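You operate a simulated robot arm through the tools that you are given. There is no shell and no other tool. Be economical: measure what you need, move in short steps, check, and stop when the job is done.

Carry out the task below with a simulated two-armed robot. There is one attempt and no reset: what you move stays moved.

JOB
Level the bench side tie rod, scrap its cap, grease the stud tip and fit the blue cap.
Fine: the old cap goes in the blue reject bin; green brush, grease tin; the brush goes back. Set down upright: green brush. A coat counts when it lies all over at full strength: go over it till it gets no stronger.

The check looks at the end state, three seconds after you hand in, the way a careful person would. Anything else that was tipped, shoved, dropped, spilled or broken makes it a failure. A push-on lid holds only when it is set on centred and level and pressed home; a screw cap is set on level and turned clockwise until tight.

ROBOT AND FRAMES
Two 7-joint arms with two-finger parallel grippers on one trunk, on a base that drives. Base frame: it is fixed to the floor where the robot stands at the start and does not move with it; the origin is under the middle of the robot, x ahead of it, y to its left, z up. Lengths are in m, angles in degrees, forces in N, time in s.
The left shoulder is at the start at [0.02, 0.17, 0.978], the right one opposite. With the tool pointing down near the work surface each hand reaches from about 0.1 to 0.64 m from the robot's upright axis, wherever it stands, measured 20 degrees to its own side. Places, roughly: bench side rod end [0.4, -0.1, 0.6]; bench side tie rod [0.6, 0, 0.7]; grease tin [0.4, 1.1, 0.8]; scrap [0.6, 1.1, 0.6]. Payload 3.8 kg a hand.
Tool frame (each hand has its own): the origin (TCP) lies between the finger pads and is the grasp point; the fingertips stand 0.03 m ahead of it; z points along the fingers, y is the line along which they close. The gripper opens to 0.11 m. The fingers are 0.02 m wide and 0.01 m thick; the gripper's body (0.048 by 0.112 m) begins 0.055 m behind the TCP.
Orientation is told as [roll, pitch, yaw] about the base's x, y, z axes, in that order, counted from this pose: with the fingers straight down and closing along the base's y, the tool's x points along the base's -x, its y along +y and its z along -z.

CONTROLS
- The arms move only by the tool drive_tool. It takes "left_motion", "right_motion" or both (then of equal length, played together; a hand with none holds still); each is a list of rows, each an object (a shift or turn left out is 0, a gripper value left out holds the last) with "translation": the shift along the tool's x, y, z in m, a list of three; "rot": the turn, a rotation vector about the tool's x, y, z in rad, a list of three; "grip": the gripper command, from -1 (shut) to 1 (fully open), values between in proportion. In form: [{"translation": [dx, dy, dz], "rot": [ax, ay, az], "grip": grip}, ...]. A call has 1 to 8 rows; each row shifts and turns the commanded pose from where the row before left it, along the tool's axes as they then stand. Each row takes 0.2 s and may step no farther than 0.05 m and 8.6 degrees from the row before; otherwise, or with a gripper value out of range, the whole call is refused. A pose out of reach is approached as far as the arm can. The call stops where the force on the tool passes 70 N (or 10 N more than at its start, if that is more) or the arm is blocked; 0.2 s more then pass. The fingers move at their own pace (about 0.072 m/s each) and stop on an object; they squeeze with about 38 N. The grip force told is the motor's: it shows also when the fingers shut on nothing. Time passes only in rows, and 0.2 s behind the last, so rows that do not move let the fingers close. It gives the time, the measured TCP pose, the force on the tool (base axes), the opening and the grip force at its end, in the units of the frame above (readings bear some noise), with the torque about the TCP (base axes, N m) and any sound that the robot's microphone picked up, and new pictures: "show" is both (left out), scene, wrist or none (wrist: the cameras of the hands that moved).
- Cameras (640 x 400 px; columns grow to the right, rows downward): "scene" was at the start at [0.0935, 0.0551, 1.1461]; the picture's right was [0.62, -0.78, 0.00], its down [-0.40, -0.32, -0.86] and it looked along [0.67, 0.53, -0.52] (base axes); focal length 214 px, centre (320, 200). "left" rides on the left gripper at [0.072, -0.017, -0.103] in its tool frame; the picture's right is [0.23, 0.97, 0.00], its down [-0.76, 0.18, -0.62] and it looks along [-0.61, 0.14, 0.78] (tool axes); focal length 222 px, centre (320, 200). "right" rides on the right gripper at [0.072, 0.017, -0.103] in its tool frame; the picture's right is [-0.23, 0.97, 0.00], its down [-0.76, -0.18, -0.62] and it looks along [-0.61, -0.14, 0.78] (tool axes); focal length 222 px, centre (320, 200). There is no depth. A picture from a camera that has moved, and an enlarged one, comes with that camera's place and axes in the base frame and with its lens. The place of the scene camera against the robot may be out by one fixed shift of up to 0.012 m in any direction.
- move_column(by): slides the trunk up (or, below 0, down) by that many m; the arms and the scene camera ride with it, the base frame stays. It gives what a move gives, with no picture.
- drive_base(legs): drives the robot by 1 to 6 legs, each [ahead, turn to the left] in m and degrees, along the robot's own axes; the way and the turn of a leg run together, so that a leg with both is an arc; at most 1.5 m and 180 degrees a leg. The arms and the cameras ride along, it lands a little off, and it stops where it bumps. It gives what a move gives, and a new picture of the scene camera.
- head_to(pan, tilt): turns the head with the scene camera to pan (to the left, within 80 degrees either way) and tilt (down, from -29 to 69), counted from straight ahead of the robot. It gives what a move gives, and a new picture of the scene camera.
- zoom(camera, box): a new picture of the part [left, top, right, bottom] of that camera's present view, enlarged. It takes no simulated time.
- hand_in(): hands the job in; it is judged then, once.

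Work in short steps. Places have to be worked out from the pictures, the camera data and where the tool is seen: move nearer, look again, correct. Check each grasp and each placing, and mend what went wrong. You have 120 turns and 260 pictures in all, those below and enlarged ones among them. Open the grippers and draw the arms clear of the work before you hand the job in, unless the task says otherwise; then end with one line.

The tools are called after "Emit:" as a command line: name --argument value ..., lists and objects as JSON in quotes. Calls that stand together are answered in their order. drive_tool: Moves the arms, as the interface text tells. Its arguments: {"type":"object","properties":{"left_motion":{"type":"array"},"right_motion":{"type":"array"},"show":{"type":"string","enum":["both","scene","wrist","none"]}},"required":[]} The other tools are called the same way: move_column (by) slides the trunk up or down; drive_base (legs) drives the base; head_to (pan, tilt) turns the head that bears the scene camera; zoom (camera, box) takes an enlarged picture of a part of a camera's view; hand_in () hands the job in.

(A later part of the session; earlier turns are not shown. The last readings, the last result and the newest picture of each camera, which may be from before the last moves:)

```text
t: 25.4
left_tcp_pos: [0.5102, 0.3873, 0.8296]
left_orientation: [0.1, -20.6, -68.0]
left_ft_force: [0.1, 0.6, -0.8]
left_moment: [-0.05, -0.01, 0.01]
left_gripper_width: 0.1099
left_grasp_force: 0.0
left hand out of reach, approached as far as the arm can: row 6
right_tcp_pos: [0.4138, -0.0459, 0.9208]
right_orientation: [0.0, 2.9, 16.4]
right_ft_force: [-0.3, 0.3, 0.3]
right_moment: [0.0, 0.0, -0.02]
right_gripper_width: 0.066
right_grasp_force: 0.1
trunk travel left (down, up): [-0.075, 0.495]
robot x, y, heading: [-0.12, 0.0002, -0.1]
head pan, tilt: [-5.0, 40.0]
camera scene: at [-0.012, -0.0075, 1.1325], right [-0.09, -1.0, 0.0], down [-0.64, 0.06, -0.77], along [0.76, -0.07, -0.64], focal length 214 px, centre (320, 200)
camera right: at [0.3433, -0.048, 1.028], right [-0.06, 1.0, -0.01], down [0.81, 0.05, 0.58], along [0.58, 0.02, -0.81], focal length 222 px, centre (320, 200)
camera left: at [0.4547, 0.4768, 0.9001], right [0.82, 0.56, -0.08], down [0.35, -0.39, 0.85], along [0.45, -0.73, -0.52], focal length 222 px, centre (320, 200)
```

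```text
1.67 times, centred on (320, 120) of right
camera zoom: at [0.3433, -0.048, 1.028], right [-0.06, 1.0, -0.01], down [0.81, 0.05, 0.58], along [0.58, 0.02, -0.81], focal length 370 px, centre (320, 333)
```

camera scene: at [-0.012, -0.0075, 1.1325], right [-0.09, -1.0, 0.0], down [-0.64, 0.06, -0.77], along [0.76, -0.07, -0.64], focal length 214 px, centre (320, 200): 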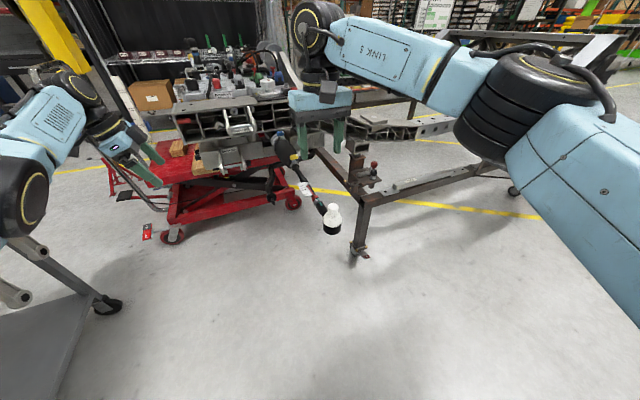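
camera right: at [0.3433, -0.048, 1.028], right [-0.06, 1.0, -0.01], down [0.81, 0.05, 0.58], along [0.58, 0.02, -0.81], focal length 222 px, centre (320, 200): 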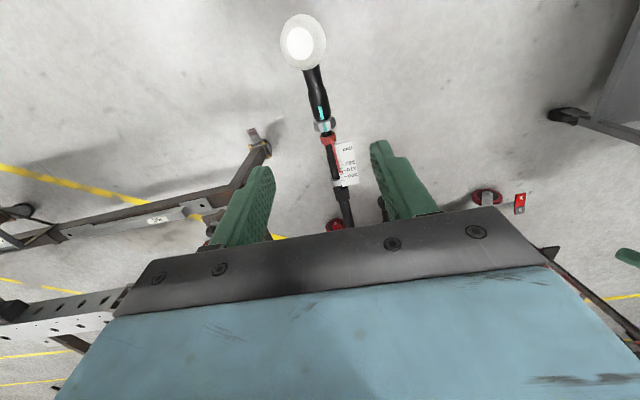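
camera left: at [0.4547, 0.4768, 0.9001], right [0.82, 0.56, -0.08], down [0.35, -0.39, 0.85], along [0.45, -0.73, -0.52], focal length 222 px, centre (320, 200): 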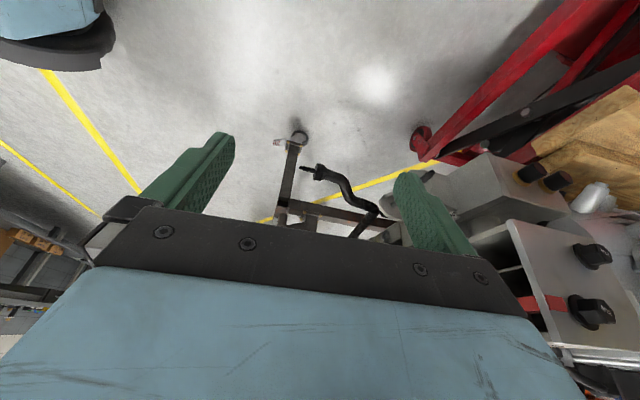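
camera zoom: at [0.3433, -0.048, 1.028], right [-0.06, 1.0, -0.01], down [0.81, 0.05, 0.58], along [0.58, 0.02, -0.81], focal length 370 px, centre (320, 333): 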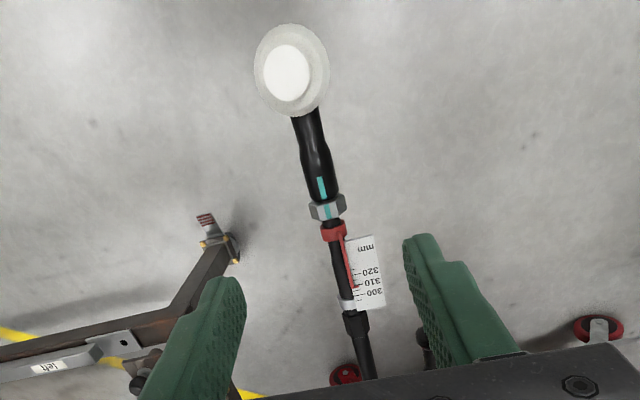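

Knob top ≈ (0.346,-0.067,0.81). I bring the left hand back to yaw 0 pointing down.

Emit:
drive_tool --left_motion '[{"rot": [0, 0.12, 0], "translation": [0, 0, -0.03]}, {"rot": [0, 0.12, 0], "translation": [0, 0, -0.03]}, {"rot": [0, 0.12, 0], "translation": [0, 0, -0.03]}, {"rot": [0, 0, -0.148]}, {"rot": [0, 0, -0.148]}, {"rot": [0, 0, -0.148]}, {"rot": [0, 0, -0.148]}, {"rot": [0, 0, -0.148]}]' --show "none"

Emit:
drive_tool --left_motion '[{"rot": [0, 0, -0.148]}, {"rot": [0, 0, -0.148]}, {"rot": [0, 0, -0.148]}]' --show "none"

Emit:
drive_base --legs '[[0.1, 0]]'

```text
t: 27.1
left_tcp_pos: [0.4843, 0.4081, 0.9158]
left_orientation: [0.0, 0.0, -25.2]
left_ft_force: [1.3, 1.0, 0.1]
left_moment: [0.02, -0.01, -0.02]
left_gripper_width: 0.11
left_grasp_force: 0.1
left hand out of reach, approached as far as the arm can: row 2, 3
right_tcp_pos: [0.4122, -0.0477, 0.9188]
right_orientation: [-0.1, 2.7, 16.4]
right_ft_force: [-0.4, 0.6, -0.2]
right_moment: [0.01, -0.02, 0.0]
right_gripper_width: 0.0659
right_grasp_force: 0.0
trunk travel left (down, up): [-0.075, 0.495]
robot x, y, heading: [-0.1219, -0.0012, -0.0]
head pan, tilt: [-5.0, 40.0]
```

```text
t: 27.9
left_tcp_pos: [0.4842, 0.4069, 0.9152]
left_orientation: [0.1, 0.0, 0.2]
left_ft_force: [-0.8, -0.9, 0.7]
left_moment: [0.0, 0.02, 0.02]
left_gripper_width: 0.11
left_grasp_force: 0.0
right_tcp_pos: [0.4134, -0.0473, 0.919]
right_orientation: [0.0, 2.8, 16.3]
right_ft_force: [0.1, 0.5, 0.8]
right_moment: [0.0, -0.01, -0.03]
right_gripper_width: 0.0659
right_grasp_force: 0.0
trunk travel left (down, up): [-0.075, 0.495]
robot x, y, heading: [-0.1209, 0.0025, 0.1]
head pan, tilt: [-5.0, 40.0]
```

```text
t: 29.1
left_tcp_pos: [0.5838, 0.407, 0.9145]
left_orientation: [0.0, 0.1, 0.1]
left_ft_force: [0.7, -1.1, -0.2]
left_moment: [0.01, 0.02, 0.01]
left_gripper_width: 0.1101
left_grasp_force: 0.1
right_tcp_pos: [0.5126, -0.0476, 0.9199]
right_orientation: [-0.1, 2.9, 16.3]
right_ft_force: [1.2, -0.5, -0.6]
right_moment: [-0.02, 0.0, 0.01]
right_gripper_width: 0.0659
right_grasp_force: 0.1
trunk travel left (down, up): [-0.075, 0.495]
robot x, y, heading: [-0.0168, 0.0005, 0.2]
head pan, tilt: [-5.0, 40.0]
camera scene: at [0.0875, -0.0085, 1.1323], right [-0.09, -1.0, 0.0], down [-0.64, 0.06, -0.77], along [0.76, -0.07, -0.64], focal length 214 px, centre (320, 200)
```

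scene: 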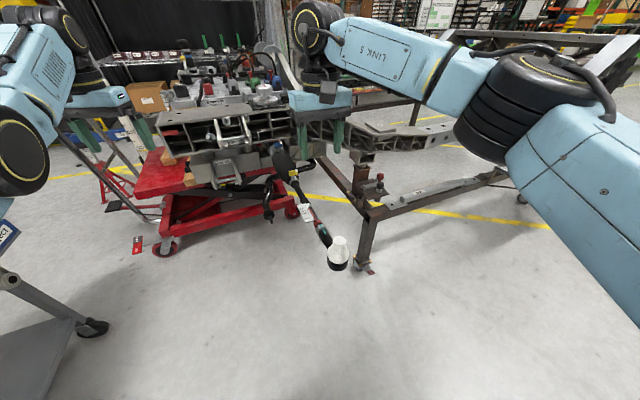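

Right hand goes over the thin shaft beyond the label; left hand moves over toward the cap side.

Emit:
drive_tool --right_motion '[{"translation": [-0.041, 0.014, 0], "rot": [0, -0.025, 0]}, {"translation": [-0.041, 0.014, 0], "rot": [0, -0.025, 0]}, {"translation": [0, 0, 0.045]}, {"translation": [0, 0, 0.045]}, {"translation": [0, 0, 0.03]}, {}, {}, {}]' --left_motion '[{"translation": [0.03, -0.038, -0.004]}, {"translation": [0.03, -0.038, -0.004]}, {"translation": [0.03, -0.038, -0.004]}, {"translation": [0.03, -0.038, -0.004]}, {"translation": [0.03, -0.038, -0.004]}, {"translation": [0.03, -0.038, -0.004]}, {"translation": [0.03, -0.038, -0.004]}, {"translation": [0.03, -0.038, -0.004]}]' --show "both"

```text
t: 30.9
left_tcp_pos: [0.5838, 0.4078, 0.9159]
left_orientation: [0.0, 0.0, 0.1]
left_ft_force: [0.6, -1.0, -0.2]
left_moment: [0.0, 0.01, 0.02]
left_gripper_width: 0.1099
left_grasp_force: 0.0
left hand out of reach, approached as far as the arm can: row 1, 2, 3, 4, 5, 6, 7, 8
right_tcp_pos: [0.5619, -0.013, 0.7976]
right_orientation: [0.0, 0.0, 16.4]
right_ft_force: [-0.9, -0.1, 0.1]
right_moment: [0.01, 0.01, 0.03]
right_gripper_width: 0.0659
right_grasp_force: 0.0
right hand out of reach, approached as far as the arm can: row 2
trunk travel left (down, up): [-0.075, 0.495]
robot x, y, heading: [-0.0226, 0.0004, 0.1]
head pan, tilt: [-5.0, 40.0]
camera scene: at [0.0868, -0.0085, 1.1324], right [-0.09, -1.0, 0.0], down [-0.64, 0.06, -0.77], along [0.76, -0.07, -0.64], focal length 214 px, centre (320, 200)
camera right: at [0.4875, -0.0164, 0.9008], right [-0.06, 1.0, 0.0], down [0.78, 0.04, 0.62], along [0.62, 0.03, -0.78], focal length 222 px, centre (320, 200)
camera left: at [0.5106, 0.3893, 1.0187], right [-0.23, 0.97, 0.0], down [0.76, 0.18, 0.62], along [0.61, 0.14, -0.78], focal length 222 px, centre (320, 200)
```

scene: 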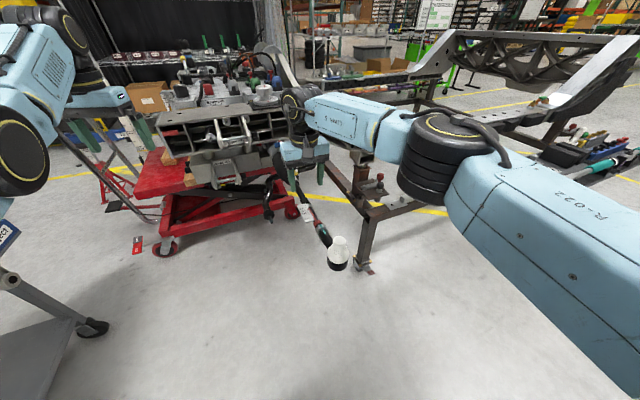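
right: 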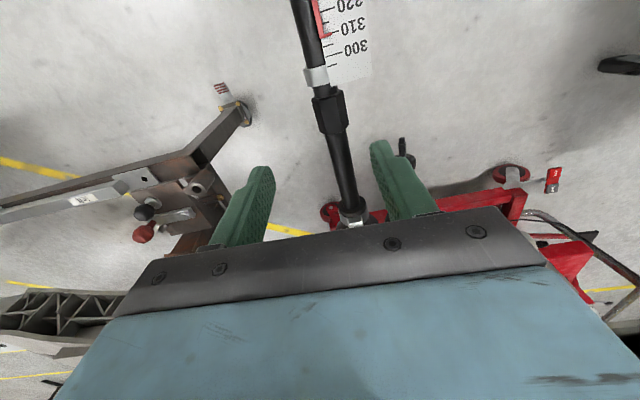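
left: 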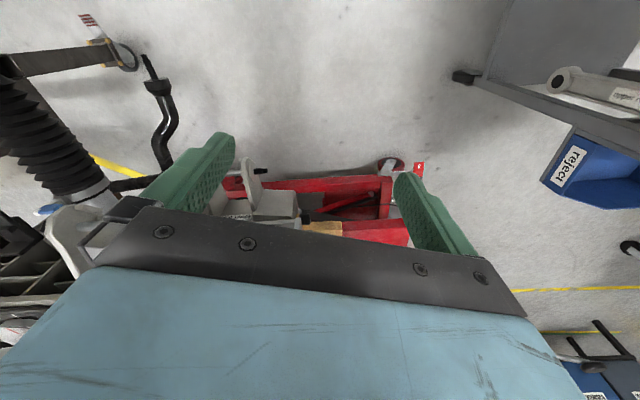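

Right hand is well placed over the shaft. The left hand seems stuck at its reach limit; I try drawing it straight back while the right descends and closes.

Emit:
drive_tool --right_motion '[{"translation": [0, 0.002, 0.03]}, {"translation": [0, 0, 0.03]}, {"grip": -1}, {"grip": -1}, {"grip": -1}, {"grip": -1}]' --left_motion '[{"translation": [0.04, 0, 0]}, {"translation": [0.04, 0, 0]}, {"translation": [0.04, 0, 0]}, {"translation": [0, -0.04, 0]}, {"translation": [0, -0.04, 0]}, {"translation": [0, -0.04, 0]}]' --show "both"

```text
t: 32.3
left_tcp_pos: [0.5828, 0.2876, 0.9147]
left_orientation: [-0.3, 0.1, 0.0]
left_ft_force: [0.6, 0.1, -0.3]
left_moment: [0.0, 0.01, -0.01]
left_gripper_width: 0.1102
left_grasp_force: 0.2
left hand out of reach, approached as far as the arm can: row 1, 2, 3
right_tcp_pos: [0.5579, 0.0006, 0.7358]
right_orientation: [0.5, 0.0, 17.0]
right_ft_force: [-4.7, 41.2, -8.1]
right_moment: [0.31, -0.56, 0.69]
right_gripper_width: 0.0167
right_grasp_force: 45.0
trunk travel left (down, up): [-0.075, 0.495]
robot x, y, heading: [-0.0248, -0.0022, -0.1]
head pan, tilt: [-5.0, 40.0]
camera scene: at [0.087, -0.0049, 1.1324], right [-0.09, -1.0, 0.0], down [-0.64, 0.05, -0.77], along [0.76, -0.07, -0.64], focal length 214 px, centre (320, 200)
camera right: at [0.4837, -0.0055, 0.8406], right [-0.07, 1.0, 0.01], down [0.78, 0.05, 0.62], along [0.62, 0.05, -0.78], focal length 222 px, centre (320, 200)
camera left: at [0.5112, 0.271, 1.0177], right [-0.23, 0.97, 0.0], down [0.76, 0.18, 0.62], along [0.61, 0.14, -0.78], focal length 222 px, centre (320, 200)
```

scene: 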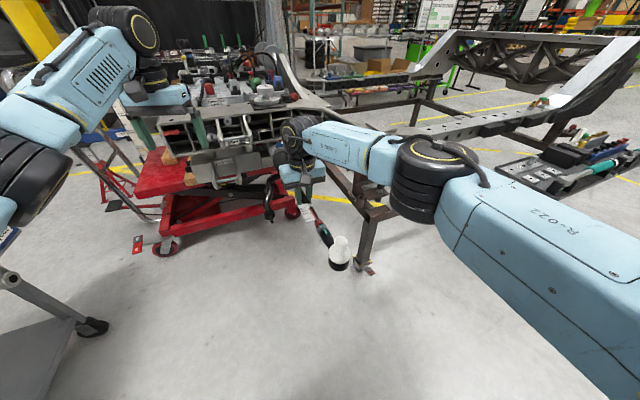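
right: 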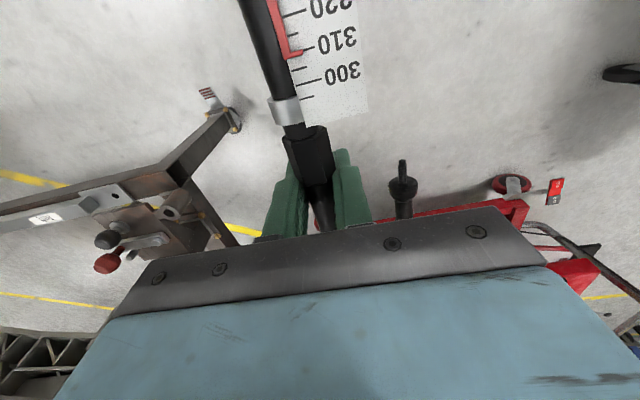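
left: 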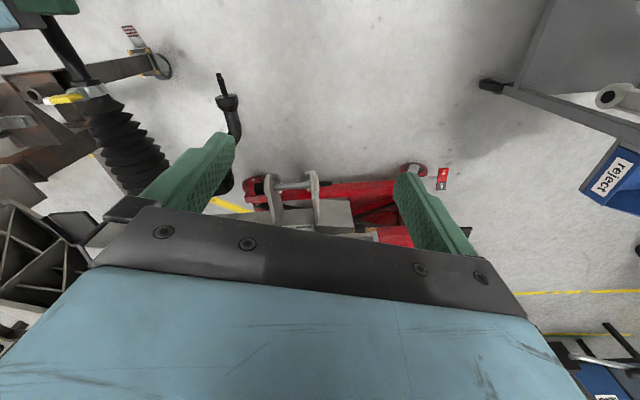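

Right grip holds the shaft but with 41 N sideways load; I relieve it by shifting +y. Left responds to y-moves now; I continue it with moves back in x.

Emit:
drive_tool --right_motion '[{"translation": [0, 0.004, 0]}, {"translation": [0, 0.004, 0]}, {"translation": [0, 0.004, 0]}, {}]' --left_motion '[{"translation": [0.02, 0, -0.01]}, {"translation": [0.03, 0, -0.02]}, {"translation": [0.03, 0, 0]}, {"translation": [0.03, 0, 0]}]' --show "none"

```text
t: 33.3
left_tcp_pos: [0.4726, 0.2865, 0.9442]
left_orientation: [0.1, 0.2, 0.0]
left_ft_force: [0.4, -0.8, -0.4]
left_moment: [0.01, -0.03, 0.01]
left_gripper_width: 0.1103
left_grasp_force: 0.0
right_tcp_pos: [0.5579, -0.0012, 0.7367]
right_orientation: [-0.3, 0.0, 16.1]
right_ft_force: [-3.2, 12.9, -1.8]
right_moment: [-0.21, -0.16, 0.92]
right_gripper_width: 0.0171
right_grasp_force: 44.7
trunk travel left (down, up): [-0.075, 0.495]
robot x, y, heading: [-0.0214, -0.0019, -0.3]
head pan, tilt: [-5.0, 40.0]
```

Emit:
drive_tool --right_motion '[{"translation": [0, 0.004, 0]}, {}, {}, {}, {}, {}, {}, {}]' --left_motion '[{"translation": [0.0159, -0.044, 0]}, {"translation": [0.0159, -0.044, 0]}, {"translation": [0.0159, -0.044, 0]}, {"translation": [0.0159, -0.044, 0]}, {"translation": [0.0159, -0.044, 0]}, {"translation": [0.0159, -0.044, 0]}, {"translation": [0.0159, -0.044, 0]}, {"translation": [0.0159, -0.04, 0]}]' --show "both"

```text
t: 35.1
left_tcp_pos: [0.3487, -0.0552, 0.9443]
left_orientation: [1.2, -0.2, 1.1]
left_ft_force: [8.8, 60.5, -0.2]
left_moment: [-0.14, 0.03, 1.15]
left_gripper_width: 0.0787
left_grasp_force: 0.0
right_tcp_pos: [0.5592, 0.0003, 0.7364]
right_orientation: [0.2, -0.1, 16.0]
right_ft_force: [-2.7, -10.4, 3.2]
right_moment: [0.34, -0.38, 1.02]
right_gripper_width: 0.017
right_grasp_force: 44.7
trunk travel left (down, up): [-0.075, 0.495]
robot x, y, heading: [-0.0222, -0.0013, 0.1]
head pan, tilt: [-5.0, 40.0]
camera scene: at [0.0862, -0.0091, 1.1325], right [-0.09, -1.0, 0.0], down [-0.64, 0.06, -0.77], along [0.76, -0.07, -0.64], focal length 214 px, centre (320, 200)
camera right: at [0.4836, -0.0032, 0.8404], right [-0.05, 1.0, 0.0], down [0.78, 0.03, 0.62], along [0.62, 0.03, -0.78], focal length 222 px, centre (320, 200)
camera left: at [0.2768, -0.0759, 1.0473], right [-0.25, 0.97, 0.02], down [0.76, 0.18, 0.63], along [0.61, 0.17, -0.78], focal length 222 px, centre (320, 200)
```

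scene: 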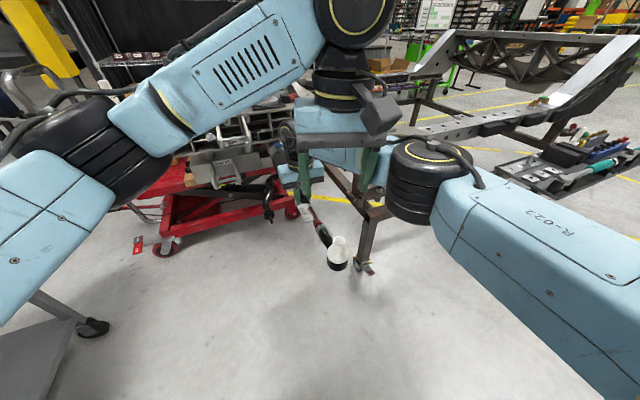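
right: 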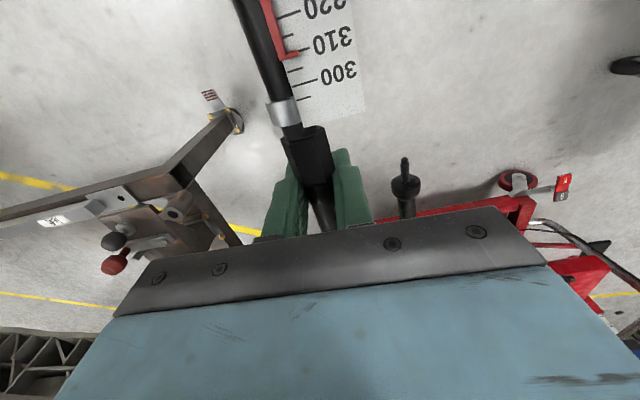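
left: 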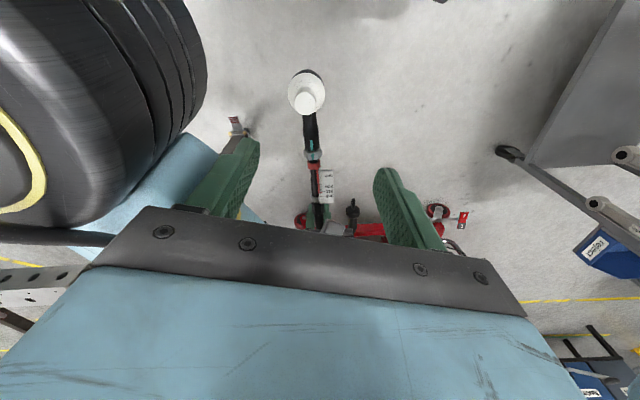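

The left finger touched the right forearm (60 N). I back the left off, and will turn it −90° so it closes along x and is slim in y.

Emit:
drive_tool --left_motion '[{"translation": [0, 0.04, 0]}, {"translation": [0, 0.04, 0]}, {"rot": [0, 0, 0.1428]}, {"rot": [0, 0, 0.1428]}, {"rot": [0, 0, 0.1428]}, {"rot": [0, 0, 0.1428]}, {"rot": [0, 0, 0.1428]}, {"rot": [0, 0, 0.1428], "grip": 0}]' --show "none"

Emit:
drive_tool --left_motion '[{"rot": [0, 0, 0.1428]}, {"rot": [0, 0, 0.1428]}, {"rot": [0, 0, 0.1428]}, {"rot": [0, 0, 0.1428]}, {"rot": [0, 0, 0.1428]}]' --show "both"

```text
t: 36.9
left_tcp_pos: [0.3465, 0.0169, 0.9457]
left_orientation: [0.1, 0.0, -49.4]
left_ft_force: [0.2, 1.0, -0.2]
left_moment: [-0.02, -0.01, 0.01]
left_gripper_width: 0.0551
left_grasp_force: 0.0
right_tcp_pos: [0.5587, 0.0007, 0.7353]
right_orientation: [-0.1, -0.2, 16.1]
right_ft_force: [5.1, -27.2, 4.7]
right_moment: [-0.08, 0.14, 0.91]
right_gripper_width: 0.0167
right_grasp_force: 45.5
trunk travel left (down, up): [-0.075, 0.495]
robot x, y, heading: [-0.024, -0.0019, 0.1]
head pan, tilt: [-5.0, 40.0]
```

```text
t: 38.1
left_tcp_pos: [0.3465, 0.0171, 0.9449]
left_orientation: [0.0, 0.1, -90.1]
left_ft_force: [0.0, -0.1, 0.2]
left_moment: [-0.01, 0.01, -0.02]
left_gripper_width: 0.055
left_grasp_force: 0.0
right_tcp_pos: [0.5587, 0.0001, 0.7372]
right_orientation: [0.0, -0.1, 16.2]
right_ft_force: [4.7, -27.6, 2.3]
right_moment: [0.03, -0.09, 0.88]
right_gripper_width: 0.0169
right_grasp_force: 44.9
trunk travel left (down, up): [-0.075, 0.495]
robot x, y, heading: [-0.0212, 0.0003, 0.1]
head pan, tilt: [-5.0, 40.0]
camera scene: at [0.087, -0.0106, 1.1324], right [-0.09, -1.0, 0.0], down [-0.64, 0.06, -0.77], along [0.76, -0.07, -0.64], focal length 214 px, centre (320, 200)
camera left: at [0.3291, 0.0881, 1.0492], right [0.97, 0.22, 0.0], down [0.18, -0.76, 0.62], along [0.14, -0.61, -0.78], focal length 222 px, centre (320, 200)
```

scene: 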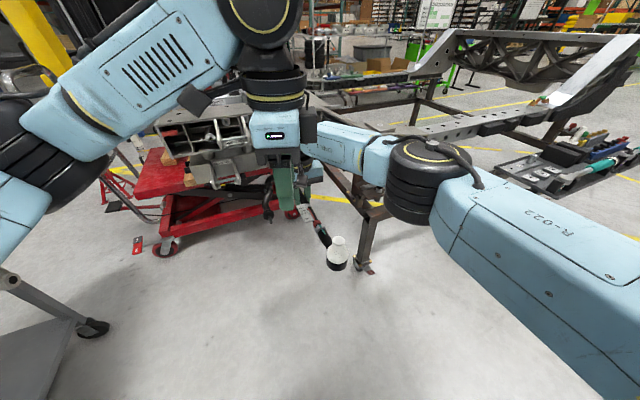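
left: 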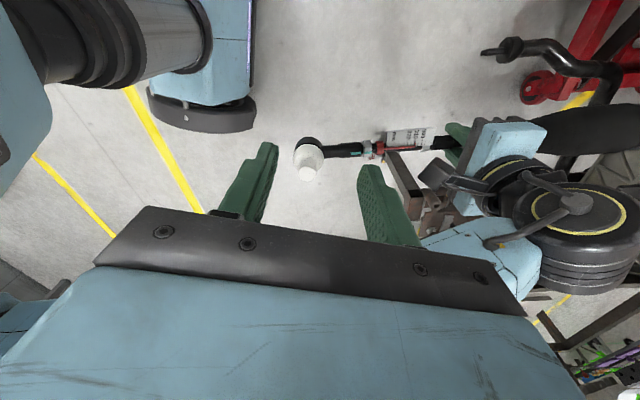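

Emit:
zoom --camera "left" --box '[260, 110, 360, 210]'

Emit:
zoom --camera "scene" --box '[290, 200, 390, 290]'

```text
4.00 times, centred on (310, 160) of left
camera zoom: at [0.3291, 0.0881, 1.0492], right [0.97, 0.22, 0.0], down [0.18, -0.76, 0.62], along [0.14, -0.61, -0.78], focal length 888 px, centre (360, 360)
```

zoom: 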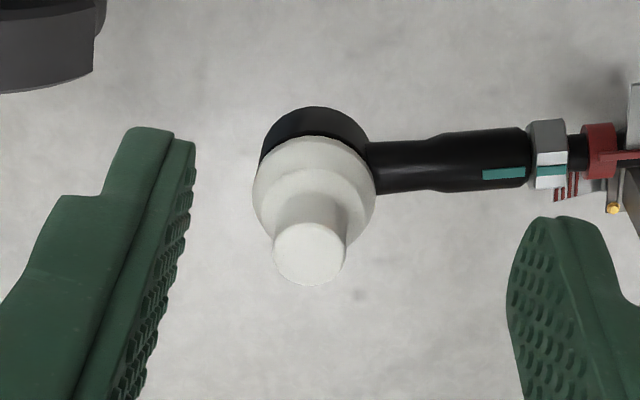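

```text
4.44 times, centred on (340, 245) of scene
camera zoom: at [0.087, -0.0106, 1.1324], right [-0.09, -1.0, 0.0], down [-0.64, 0.06, -0.77], along [0.76, -0.07, -0.64], focal length 953 px, centre (231, 0)
```

zoom: 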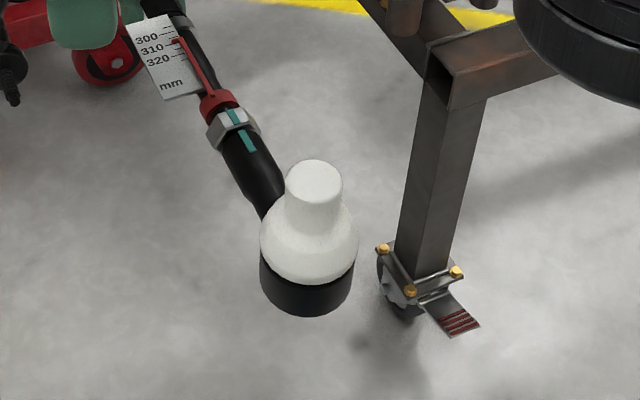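

Knob top measured at (0.347,-0.061,0.810), ~23 mm wide. I move the left over it and descend until the fingertips straddle the knob.

Emit:
drive_tool --left_motion '[{"translation": [-0.039, 0, 0]}, {"translation": [-0.039, 0, 0]}, {"translation": [0, 0, 0.04]}, {"translation": [0, 0, 0.04]}, {"translation": [0, 0, 0.025]}, {}]' --right_motion '[{"translation": [0, -0.004, 0]}, {"translation": [0, -0.003, 0]}, {}, {}, {}, {}]' --show "both"

```text
t: 39.5
left_tcp_pos: [0.3462, -0.0584, 0.839]
left_orientation: [0.0, 0.0, -90.0]
left_ft_force: [0.3, -0.4, 0.3]
left_moment: [-0.02, 0.04, 0.0]
left_gripper_width: 0.055
left_grasp_force: 0.1
right_tcp_pos: [0.5585, 0.0005, 0.7351]
right_orientation: [0.1, -0.1, 16.6]
right_ft_force: [1.3, 2.5, -0.4]
right_moment: [0.39, -0.85, 0.95]
right_gripper_width: 0.0167
right_grasp_force: 45.3
trunk travel left (down, up): [-0.075, 0.495]
robot x, y, heading: [-0.0211, 0.0006, 0.1]
head pan, tilt: [-5.0, 40.0]
camera scene: at [0.0869, -0.0082, 1.1324], right [-0.09, -1.0, 0.0], down [-0.64, 0.06, -0.77], along [0.76, -0.07, -0.64], focal length 214 px, centre (320, 200)
camera right: at [0.4834, -0.004, 0.8402], right [-0.06, 1.0, 0.0], down [0.78, 0.04, 0.62], along [0.62, 0.04, -0.78], focal length 222 px, centre (320, 200)
camera left: at [0.3285, 0.0131, 0.9432], right [0.97, 0.23, 0.0], down [0.18, -0.76, 0.62], along [0.14, -0.61, -0.78], focal length 222 px, centre (320, 200)
```

scene: 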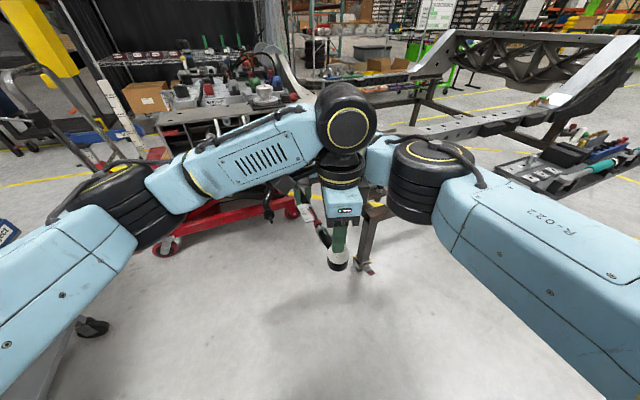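
right: 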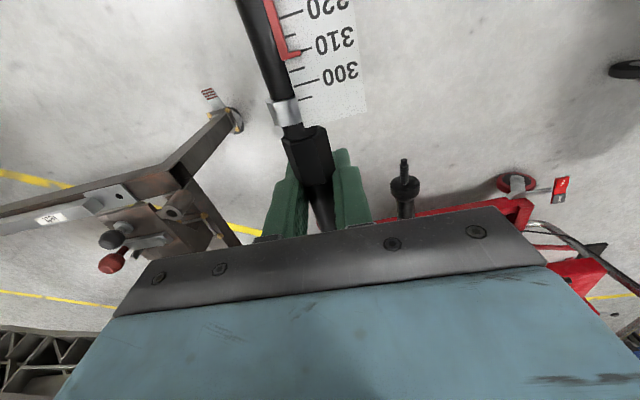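
left: 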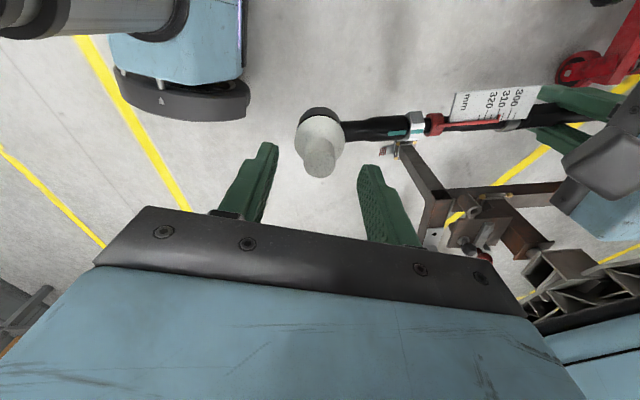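

Aligned. Descend to TCP z≈0.812 and close on the knob.

Emit:
drive_tool --left_motion '[{"translation": [0, -0.001, 0.014]}, {"translation": [-0.001, -0.001, 0.013]}, {"grip": -1}, {"grip": -1}, {"grip": -1}, {"grip": -1}]' --show "wrist"

```text
t: 40.9
left_tcp_pos: [0.344, -0.0587, 0.8135]
left_orientation: [-0.1, -0.1, -89.9]
left_ft_force: [10.8, 0.8, -0.6]
left_moment: [-0.01, -0.26, 0.11]
left_gripper_width: 0.024
left_grasp_force: 38.2
right_tcp_pos: [0.5559, -0.0003, 0.7361]
right_orientation: [0.2, 0.1, 16.5]
right_ft_force: [-6.4, 13.2, 2.1]
right_moment: [0.09, -0.12, 0.95]
right_gripper_width: 0.0166
right_grasp_force: 45.1
trunk travel left (down, up): [-0.075, 0.495]
robot x, y, heading: [-0.0188, 0.0006, -0.0]
head pan, tilt: [-5.0, 40.0]
camera left: at [0.3268, 0.0127, 0.9168], right [0.97, 0.23, 0.0], down [0.18, -0.76, 0.62], along [0.14, -0.61, -0.78], focal length 222 px, centre (320, 200)
```

left: 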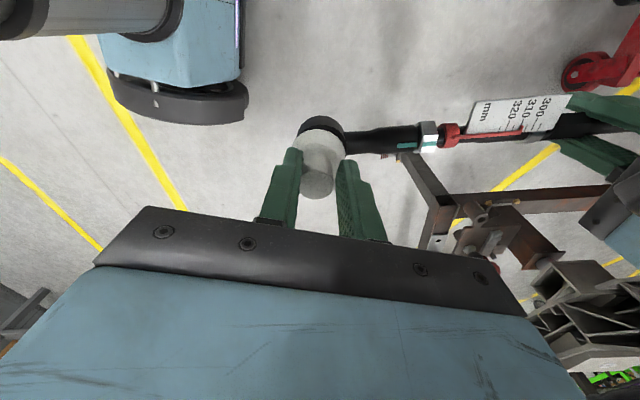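

Knob gripped (0.024 m). Pull straight up in small steps.

Emit:
drive_tool --left_motion '[{"translation": [0, 0, -0.006]}, {"translation": [0, 0, -0.006]}, {"translation": [0, 0, -0.006]}, {"translation": [0, 0, -0.006]}]' --show "wrist"

```text
t: 41.9
left_tcp_pos: [0.3414, -0.0606, 0.8392]
left_orientation: [-0.1, -0.2, -90.2]
left_ft_force: [-0.1, -0.3, -0.2]
left_moment: [-0.01, 0.01, 0.01]
left_gripper_width: 0.0242
left_grasp_force: 37.7
right_tcp_pos: [0.5584, 0.0, 0.7352]
right_orientation: [0.1, 0.0, 16.4]
right_ft_force: [-4.2, 17.8, -0.1]
right_moment: [-0.42, 0.99, 0.9]
right_gripper_width: 0.0169
right_grasp_force: 44.9
trunk travel left (down, up): [-0.075, 0.495]
robot x, y, heading: [-0.0233, 0.0039, -0.2]
head pan, tilt: [-5.0, 40.0]
camera left: at [0.3256, 0.0117, 0.9414], right [0.97, 0.22, 0.0], down [0.18, -0.76, 0.63], along [0.14, -0.61, -0.78], focal length 222 px, centre (320, 200)
```

left: 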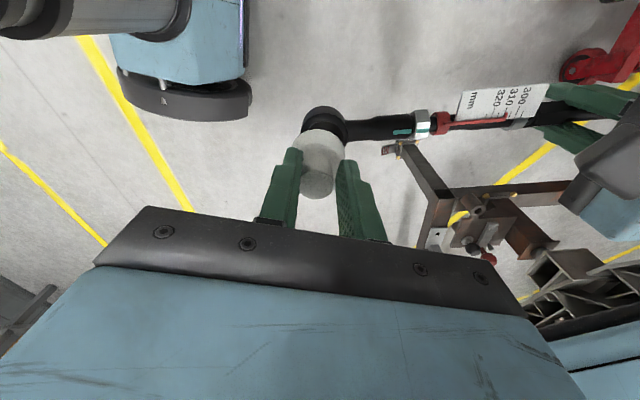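

The cap is coming off freely. Lift further to expose the stud.

Emit:
drive_tool --left_motion '[{"translation": [0, 0, -0.03]}, {"translation": [0, 0, -0.03]}, {"translation": [0.03, 0, -0.03]}, {"translation": [0.04, 0, -0.02]}]' --show "both"

Emit:
zoom --camera "scene" --box '[290, 180, 390, 290]'

```text
t: 42.9
left_tcp_pos: [0.3448, 0.0107, 0.9475]
left_orientation: [0.0, 0.0, -90.0]
left_ft_force: [0.2, 0.3, -0.3]
left_moment: [0.01, 0.02, -0.02]
left_gripper_width: 0.0239
left_grasp_force: 37.7
right_tcp_pos: [0.5576, -0.0014, 0.7363]
right_orientation: [0.1, 0.0, 16.4]
right_ft_force: [-3.8, 19.2, -3.0]
right_moment: [-0.18, -0.24, 0.85]
right_gripper_width: 0.0167
right_grasp_force: 44.6
trunk travel left (down, up): [-0.075, 0.495]
robot x, y, heading: [-0.0224, -0.0012, -0.1]
head pan, tilt: [-5.0, 40.0]
camera scene: at [0.0867, -0.007, 1.1324], right [-0.09, -1.0, 0.0], down [-0.64, 0.06, -0.77], along [0.76, -0.07, -0.64], focal length 214 px, centre (320, 200)
camera left: at [0.3273, 0.0818, 1.051], right [0.97, 0.23, 0.0], down [0.18, -0.76, 0.62], along [0.14, -0.61, -0.78], focal length 222 px, centre (320, 200)
```

scene: 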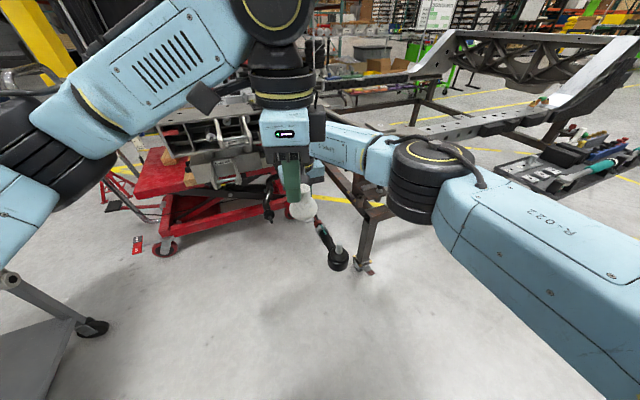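
left: 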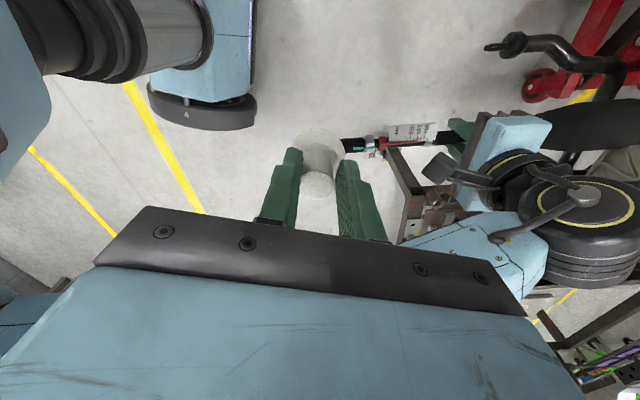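

```text
3.64 times, centred on (340, 235) of scene
camera zoom: at [0.0867, -0.007, 1.1324], right [-0.09, -1.0, 0.0], down [-0.64, 0.06, -0.77], along [0.76, -0.07, -0.64], focal length 780 px, centre (247, 73)
```

zoom: 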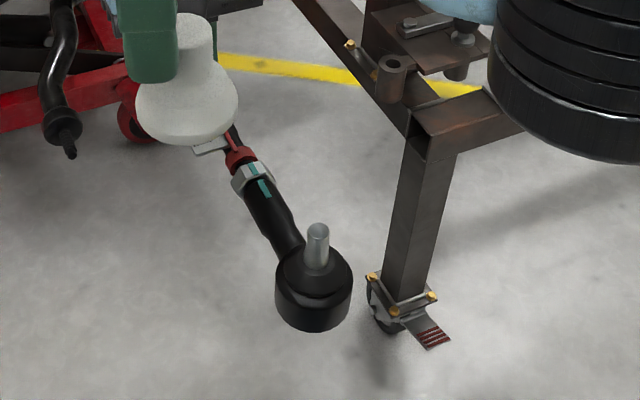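

The stud is exposed. Release the rod with the right hand and retract it up and back.

Emit:
drive_tool --right_motion '[{"grip": 0.2}, {"grip": 0.2}, {"grip": 0.2}, {"translation": [0, 0, -0.04]}, {"translation": [0, 0, -0.045]}, {"translation": [0, 0, -0.045]}, {"translation": [0, 0, -0.045]}, {"translation": [0, 0, -0.045]}]' --show "none"

Emit:
drive_tool --right_motion '[{"translation": [0, 0, -0.04]}, {"translation": [0.03, -0.03, -0.02]}, {"translation": [0.03, -0.03, -0.02]}, {"translation": [0.03, -0.03, 0]}, {"translation": [0.03, -0.03, 0]}, {"translation": [0.03, -0.03, 0]}]' --show "scene"

```text
t: 44.7
left_tcp_pos: [0.3458, 0.0083, 0.9474]
left_orientation: [0.0, -0.1, -90.0]
left_ft_force: [-0.2, 0.4, -0.4]
left_moment: [0.03, 0.01, 0.02]
left_gripper_width: 0.0241
left_grasp_force: 38.0
right_tcp_pos: [0.554, -0.0036, 0.9455]
right_orientation: [0.1, 0.1, 16.4]
right_ft_force: [0.1, -0.1, -0.2]
right_moment: [0.02, 0.01, -0.03]
right_gripper_width: 0.066
right_grasp_force: 0.1
right hand out of reach, approached as far as the arm can: row 8
trunk travel left (down, up): [-0.075, 0.495]
robot x, y, heading: [-0.019, 0.0007, 0.3]
head pan, tilt: [-5.0, 40.0]
```

```text
t: 46.1
left_tcp_pos: [0.3441, 0.0083, 0.9476]
left_orientation: [0.0, 0.0, -90.0]
left_ft_force: [0.3, -0.2, -0.3]
left_moment: [0.05, 0.0, -0.01]
left_gripper_width: 0.0237
left_grasp_force: 37.9
right_tcp_pos: [0.4391, -0.1898, 1.024]
right_orientation: [0.0, 0.0, 16.3]
right_ft_force: [0.0, -0.3, 0.3]
right_moment: [-0.03, 0.0, 0.02]
right_gripper_width: 0.0659
right_grasp_force: 0.0
right hand out of reach, approached as far as the arm can: row 1
trunk travel left (down, up): [-0.075, 0.495]
robot x, y, heading: [-0.0246, -0.0016, -0.1]
head pan, tilt: [-5.0, 40.0]
camera scene: at [0.0865, -0.0088, 1.1325], right [-0.09, -1.0, 0.0], down [-0.64, 0.06, -0.77], along [0.76, -0.07, -0.64], focal length 214 px, centre (320, 200)
```

scene: 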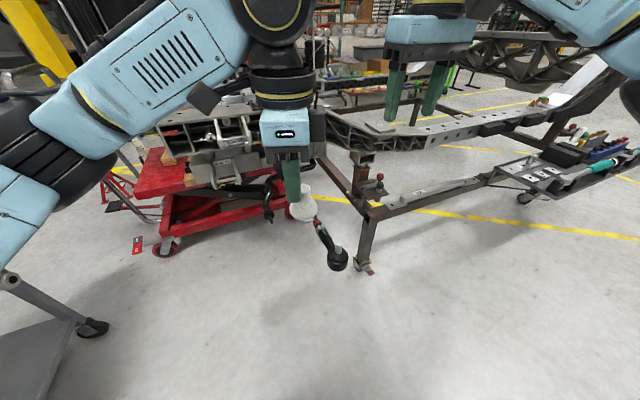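

Rod stays. I back up and turn left toward the cart to look at it.

Emit:
drive_base --legs '[[-0.2, 0], [0, 60]]'

Emit:
head_to --pan 10 --tilt 40

```text
t: 50.4
left_tcp_pos: [-0.0477, 0.3231, 0.9474]
left_orientation: [0.1, -0.1, -29.6]
left_ft_force: [0.8, -1.0, 0.1]
left_moment: [-0.02, -0.02, -0.03]
left_gripper_width: 0.0237
left_grasp_force: 38.1
right_tcp_pos: [0.1688, 0.3081, 1.0239]
right_orientation: [0.1, 0.1, 76.8]
right_ft_force: [-0.2, 0.4, 0.6]
right_moment: [-0.04, 0.01, -0.01]
right_gripper_width: 0.0662
right_grasp_force: 0.1
trunk travel left (down, up): [-0.075, 0.495]
robot x, y, heading: [-0.2195, -0.0019, 60.0]
head pan, tilt: [-5.0, 40.0]
camera scene: at [-0.1615, 0.0875, 1.1324], right [0.82, -0.57, 0.0], down [-0.37, -0.53, -0.77], along [0.44, 0.63, -0.64], focal length 214 px, centre (320, 200)
```

scene: 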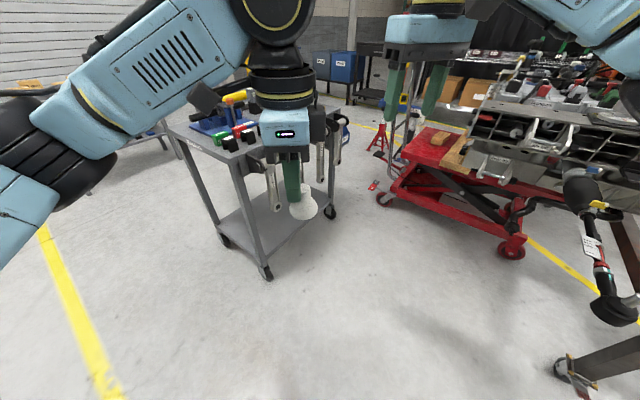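

```text
t: 51.1
left_tcp_pos: [-0.0493, 0.3226, 0.9473]
left_orientation: [-0.1, -0.1, -29.7]
left_ft_force: [-0.8, -0.2, -0.1]
left_moment: [-0.01, -0.01, 0.02]
left_gripper_width: 0.0238
left_grasp_force: 37.7
right_tcp_pos: [0.1703, 0.307, 1.0238]
right_orientation: [0.0, -0.2, 76.7]
right_ft_force: [0.3, 0.4, -0.2]
right_moment: [-0.02, 0.01, 0.0]
right_gripper_width: 0.0658
right_grasp_force: 0.2
trunk travel left (down, up): [-0.075, 0.495]
robot x, y, heading: [-0.2218, 0.0011, 60.1]
head pan, tilt: [10.0, 40.0]
camera scene: at [-0.1811, 0.0975, 1.1324], right [0.94, -0.34, 0.0], down [-0.22, -0.61, -0.77], along [0.26, 0.72, -0.64], focal length 214 px, centre (320, 200)
```

scene: 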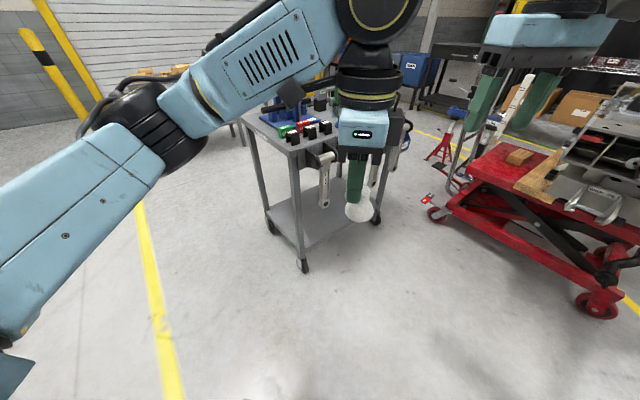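

Cart near edge runs (-0.03,0.83)→(0.59,0.99). I raise the trunk for clearance and drive in to about (0.2,0.52), heading ~55°.

Emit:
move_column --by 0.12

Emit:
drive_base --legs '[[0, -8], [0.62, 0]]'

Emit:
head_to --pan 10 --tilt 50

```text
t: 52.6
left_tcp_pos: [-0.0492, 0.323, 1.0672]
left_orientation: [0.0, 0.0, -29.7]
left_ft_force: [0.3, 0.1, -0.4]
left_moment: [-0.01, -0.02, 0.0]
left_gripper_width: 0.0237
left_grasp_force: 38.0
right_tcp_pos: [0.169, 0.3087, 1.1437]
right_orientation: [0.0, -0.1, 76.7]
right_ft_force: [0.4, 0.0, -0.3]
right_moment: [-0.03, 0.02, 0.01]
right_gripper_width: 0.0661
right_grasp_force: 0.0
trunk travel left (down, up): [-0.195, 0.375]
robot x, y, heading: [-0.2228, 0.0032, 60.4]
head pan, tilt: [10.0, 40.0]
```

```text
t: 56.7
left_tcp_pos: [0.3688, 0.7843, 1.0675]
left_orientation: [0.0, 0.0, -37.5]
left_ft_force: [-0.9, 0.9, -0.3]
left_moment: [0.01, 0.02, 0.0]
left_gripper_width: 0.024
left_grasp_force: 37.6
right_tcp_pos: [0.583, 0.7394, 1.1423]
right_orientation: [0.0, 0.0, 68.8]
right_ft_force: [0.6, 1.1, 0.4]
right_moment: [0.0, 0.0, 0.0]
right_gripper_width: 0.0661
right_grasp_force: 0.1
trunk travel left (down, up): [-0.195, 0.375]
robot x, y, heading: [0.1525, 0.4896, 52.2]
head pan, tilt: [10.0, 40.0]
camera scene: at [0.2078, 0.5804, 1.2524], right [0.89, -0.46, 0.0], down [-0.3, -0.57, -0.77], along [0.35, 0.68, -0.64], focal length 214 px, centre (320, 200)
```

scene: 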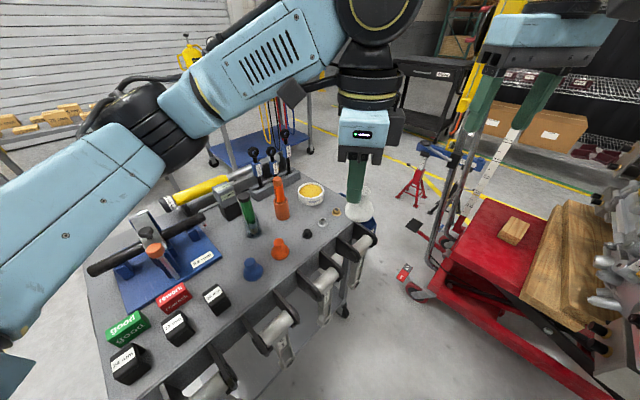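

```text
t: 57.4
left_tcp_pos: [0.3694, 0.7845, 1.0684]
left_orientation: [0.0, 0.0, -37.5]
left_ft_force: [0.3, 0.4, -0.1]
left_moment: [0.01, 0.01, 0.04]
left_gripper_width: 0.0239
left_grasp_force: 38.0
right_tcp_pos: [0.5832, 0.74, 1.1429]
right_orientation: [0.0, 0.0, 68.7]
right_ft_force: [0.1, -0.2, 0.4]
right_moment: [-0.03, 0.01, 0.01]
right_gripper_width: 0.0659
right_grasp_force: 0.0
trunk travel left (down, up): [-0.195, 0.375]
robot x, y, heading: [0.158, 0.4896, 52.5]
head pan, tilt: [10.0, 50.0]
camera scene: at [0.2039, 0.5729, 1.2383], right [0.89, -0.46, 0.0], down [-0.35, -0.68, -0.64], along [0.3, 0.57, -0.77], focal length 214 px, centre (320, 200)
```

scene: 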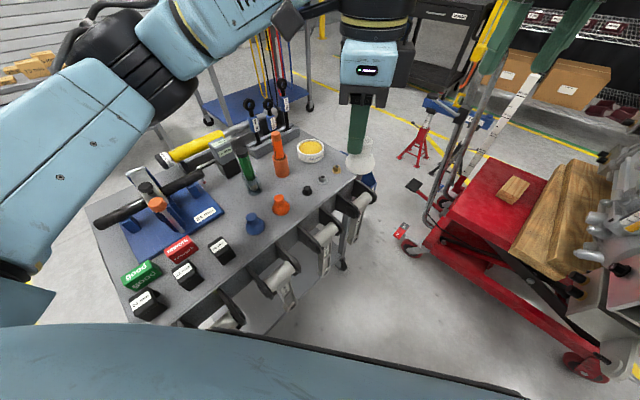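

Emit:
zoom --camera "scene" --box '[200, 110, 400, 260]'

Emit:
zoom --camera "left" --box '[0, 0, 640, 400]'

```text
2.67 times, centred on (300, 185) of scene
camera zoom: at [0.2039, 0.5729, 1.2383], right [0.89, -0.46, 0.0], down [-0.35, -0.68, -0.64], along [0.3, 0.57, -0.77], focal length 572 px, centre (373, 240)
```

zoom: 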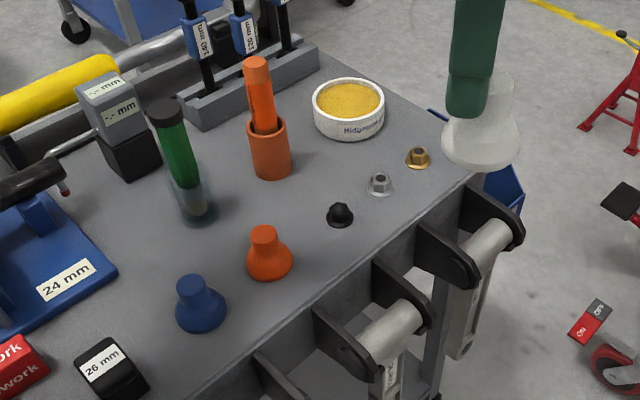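

```text
1.00 times, centred on (320, 200) of left (not enlarged: the box is as wide or as high as the picture)
camera zoom: at [0.301, 0.8142, 1.171], right [0.41, 0.91, 0.0], down [0.71, -0.32, 0.62], along [0.57, -0.26, -0.78], focal length 222 px, centre (320, 200)
```

zoom: 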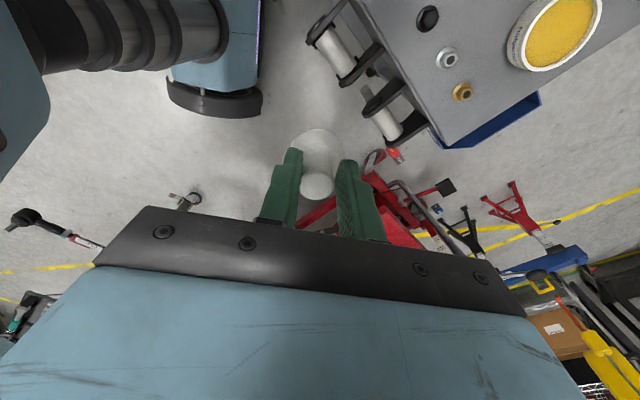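

I move the left hand with the cap toward the bin end and yaw it so its camera sees the bin.

Emit:
drive_tool --left_motion '[{"translation": [-0.006, 0.0415, 0]}, {"translation": [-0.006, 0.0415, 0]}, {"translation": [-0.006, 0.0415, 0]}, {"translation": [-0.006, 0.0415, 0]}, {"rot": [0, 0, -0.148]}, {"rot": [0, 0, -0.148]}, {"rot": [0, 0, -0.148]}, {"rot": [0, 0, -0.148]}]' --show "both"

```text
t: 59.2
left_tcp_pos: [0.4896, 0.9024, 1.0683]
left_orientation: [0.0, 0.0, -3.5]
left_ft_force: [-0.5, -0.3, -0.4]
left_moment: [0.01, -0.01, -0.02]
left_gripper_width: 0.024
left_grasp_force: 38.1
right_tcp_pos: [0.5835, 0.7402, 1.1447]
right_orientation: [0.0, -0.1, 68.8]
right_ft_force: [0.9, -0.1, 0.5]
right_moment: [-0.03, -0.01, 0.0]
right_gripper_width: 0.066
right_grasp_force: 0.0
trunk travel left (down, up): [-0.195, 0.375]
robot x, y, heading: [0.1587, 0.4879, 52.7]
head pan, tilt: [10.0, 50.0]
camera scene: at [0.2039, 0.5729, 1.2383], right [0.89, -0.46, 0.0], down [-0.35, -0.68, -0.64], along [0.3, 0.57, -0.77], focal length 214 px, centre (320, 200)
camera left: at [0.4159, 0.8882, 1.1712], right [-0.17, 0.99, 0.0], down [0.77, 0.13, 0.62], along [0.61, 0.1, -0.78], focal length 222 px, centre (320, 200)
```

scene: 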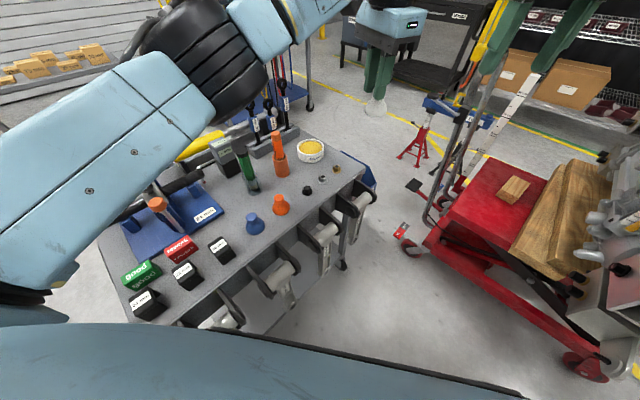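
left: 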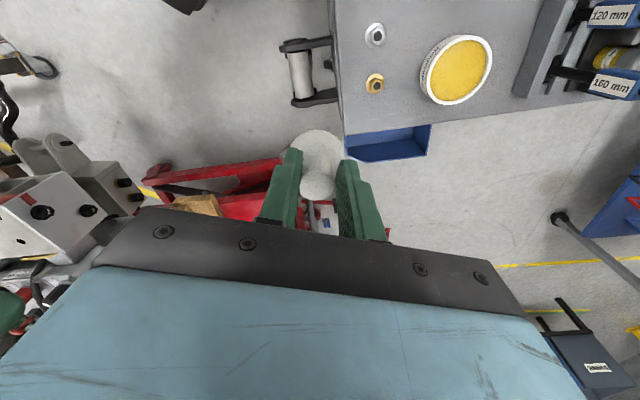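

Emit:
zoom --camera "scene" --box '[300, 120, 400, 220]'

Emit:
zoom --camera "left" --box '[300, 60, 460, 200]'

```text
4.00 times, centred on (350, 170) of scene
camera zoom: at [0.2039, 0.5729, 1.2383], right [0.89, -0.46, 0.0], down [-0.35, -0.68, -0.64], along [0.3, 0.57, -0.77], focal length 858 px, centre (200, 320)
```

zoom: 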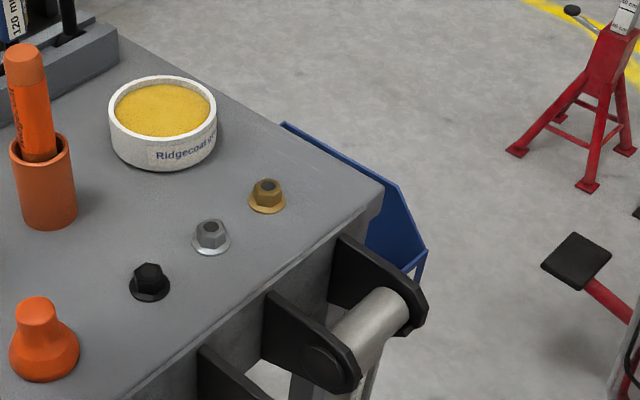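

```text
2.86 times, centred on (380, 130) of left
camera zoom: at [0.4159, 0.8882, 1.1712], right [-0.17, 0.99, 0.0], down [0.77, 0.13, 0.62], along [0.61, 0.1, -0.78], focal length 635 px, centre (149, 400)
```

zoom: 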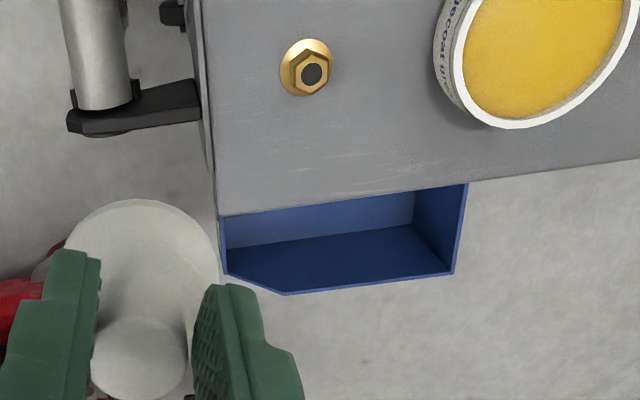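

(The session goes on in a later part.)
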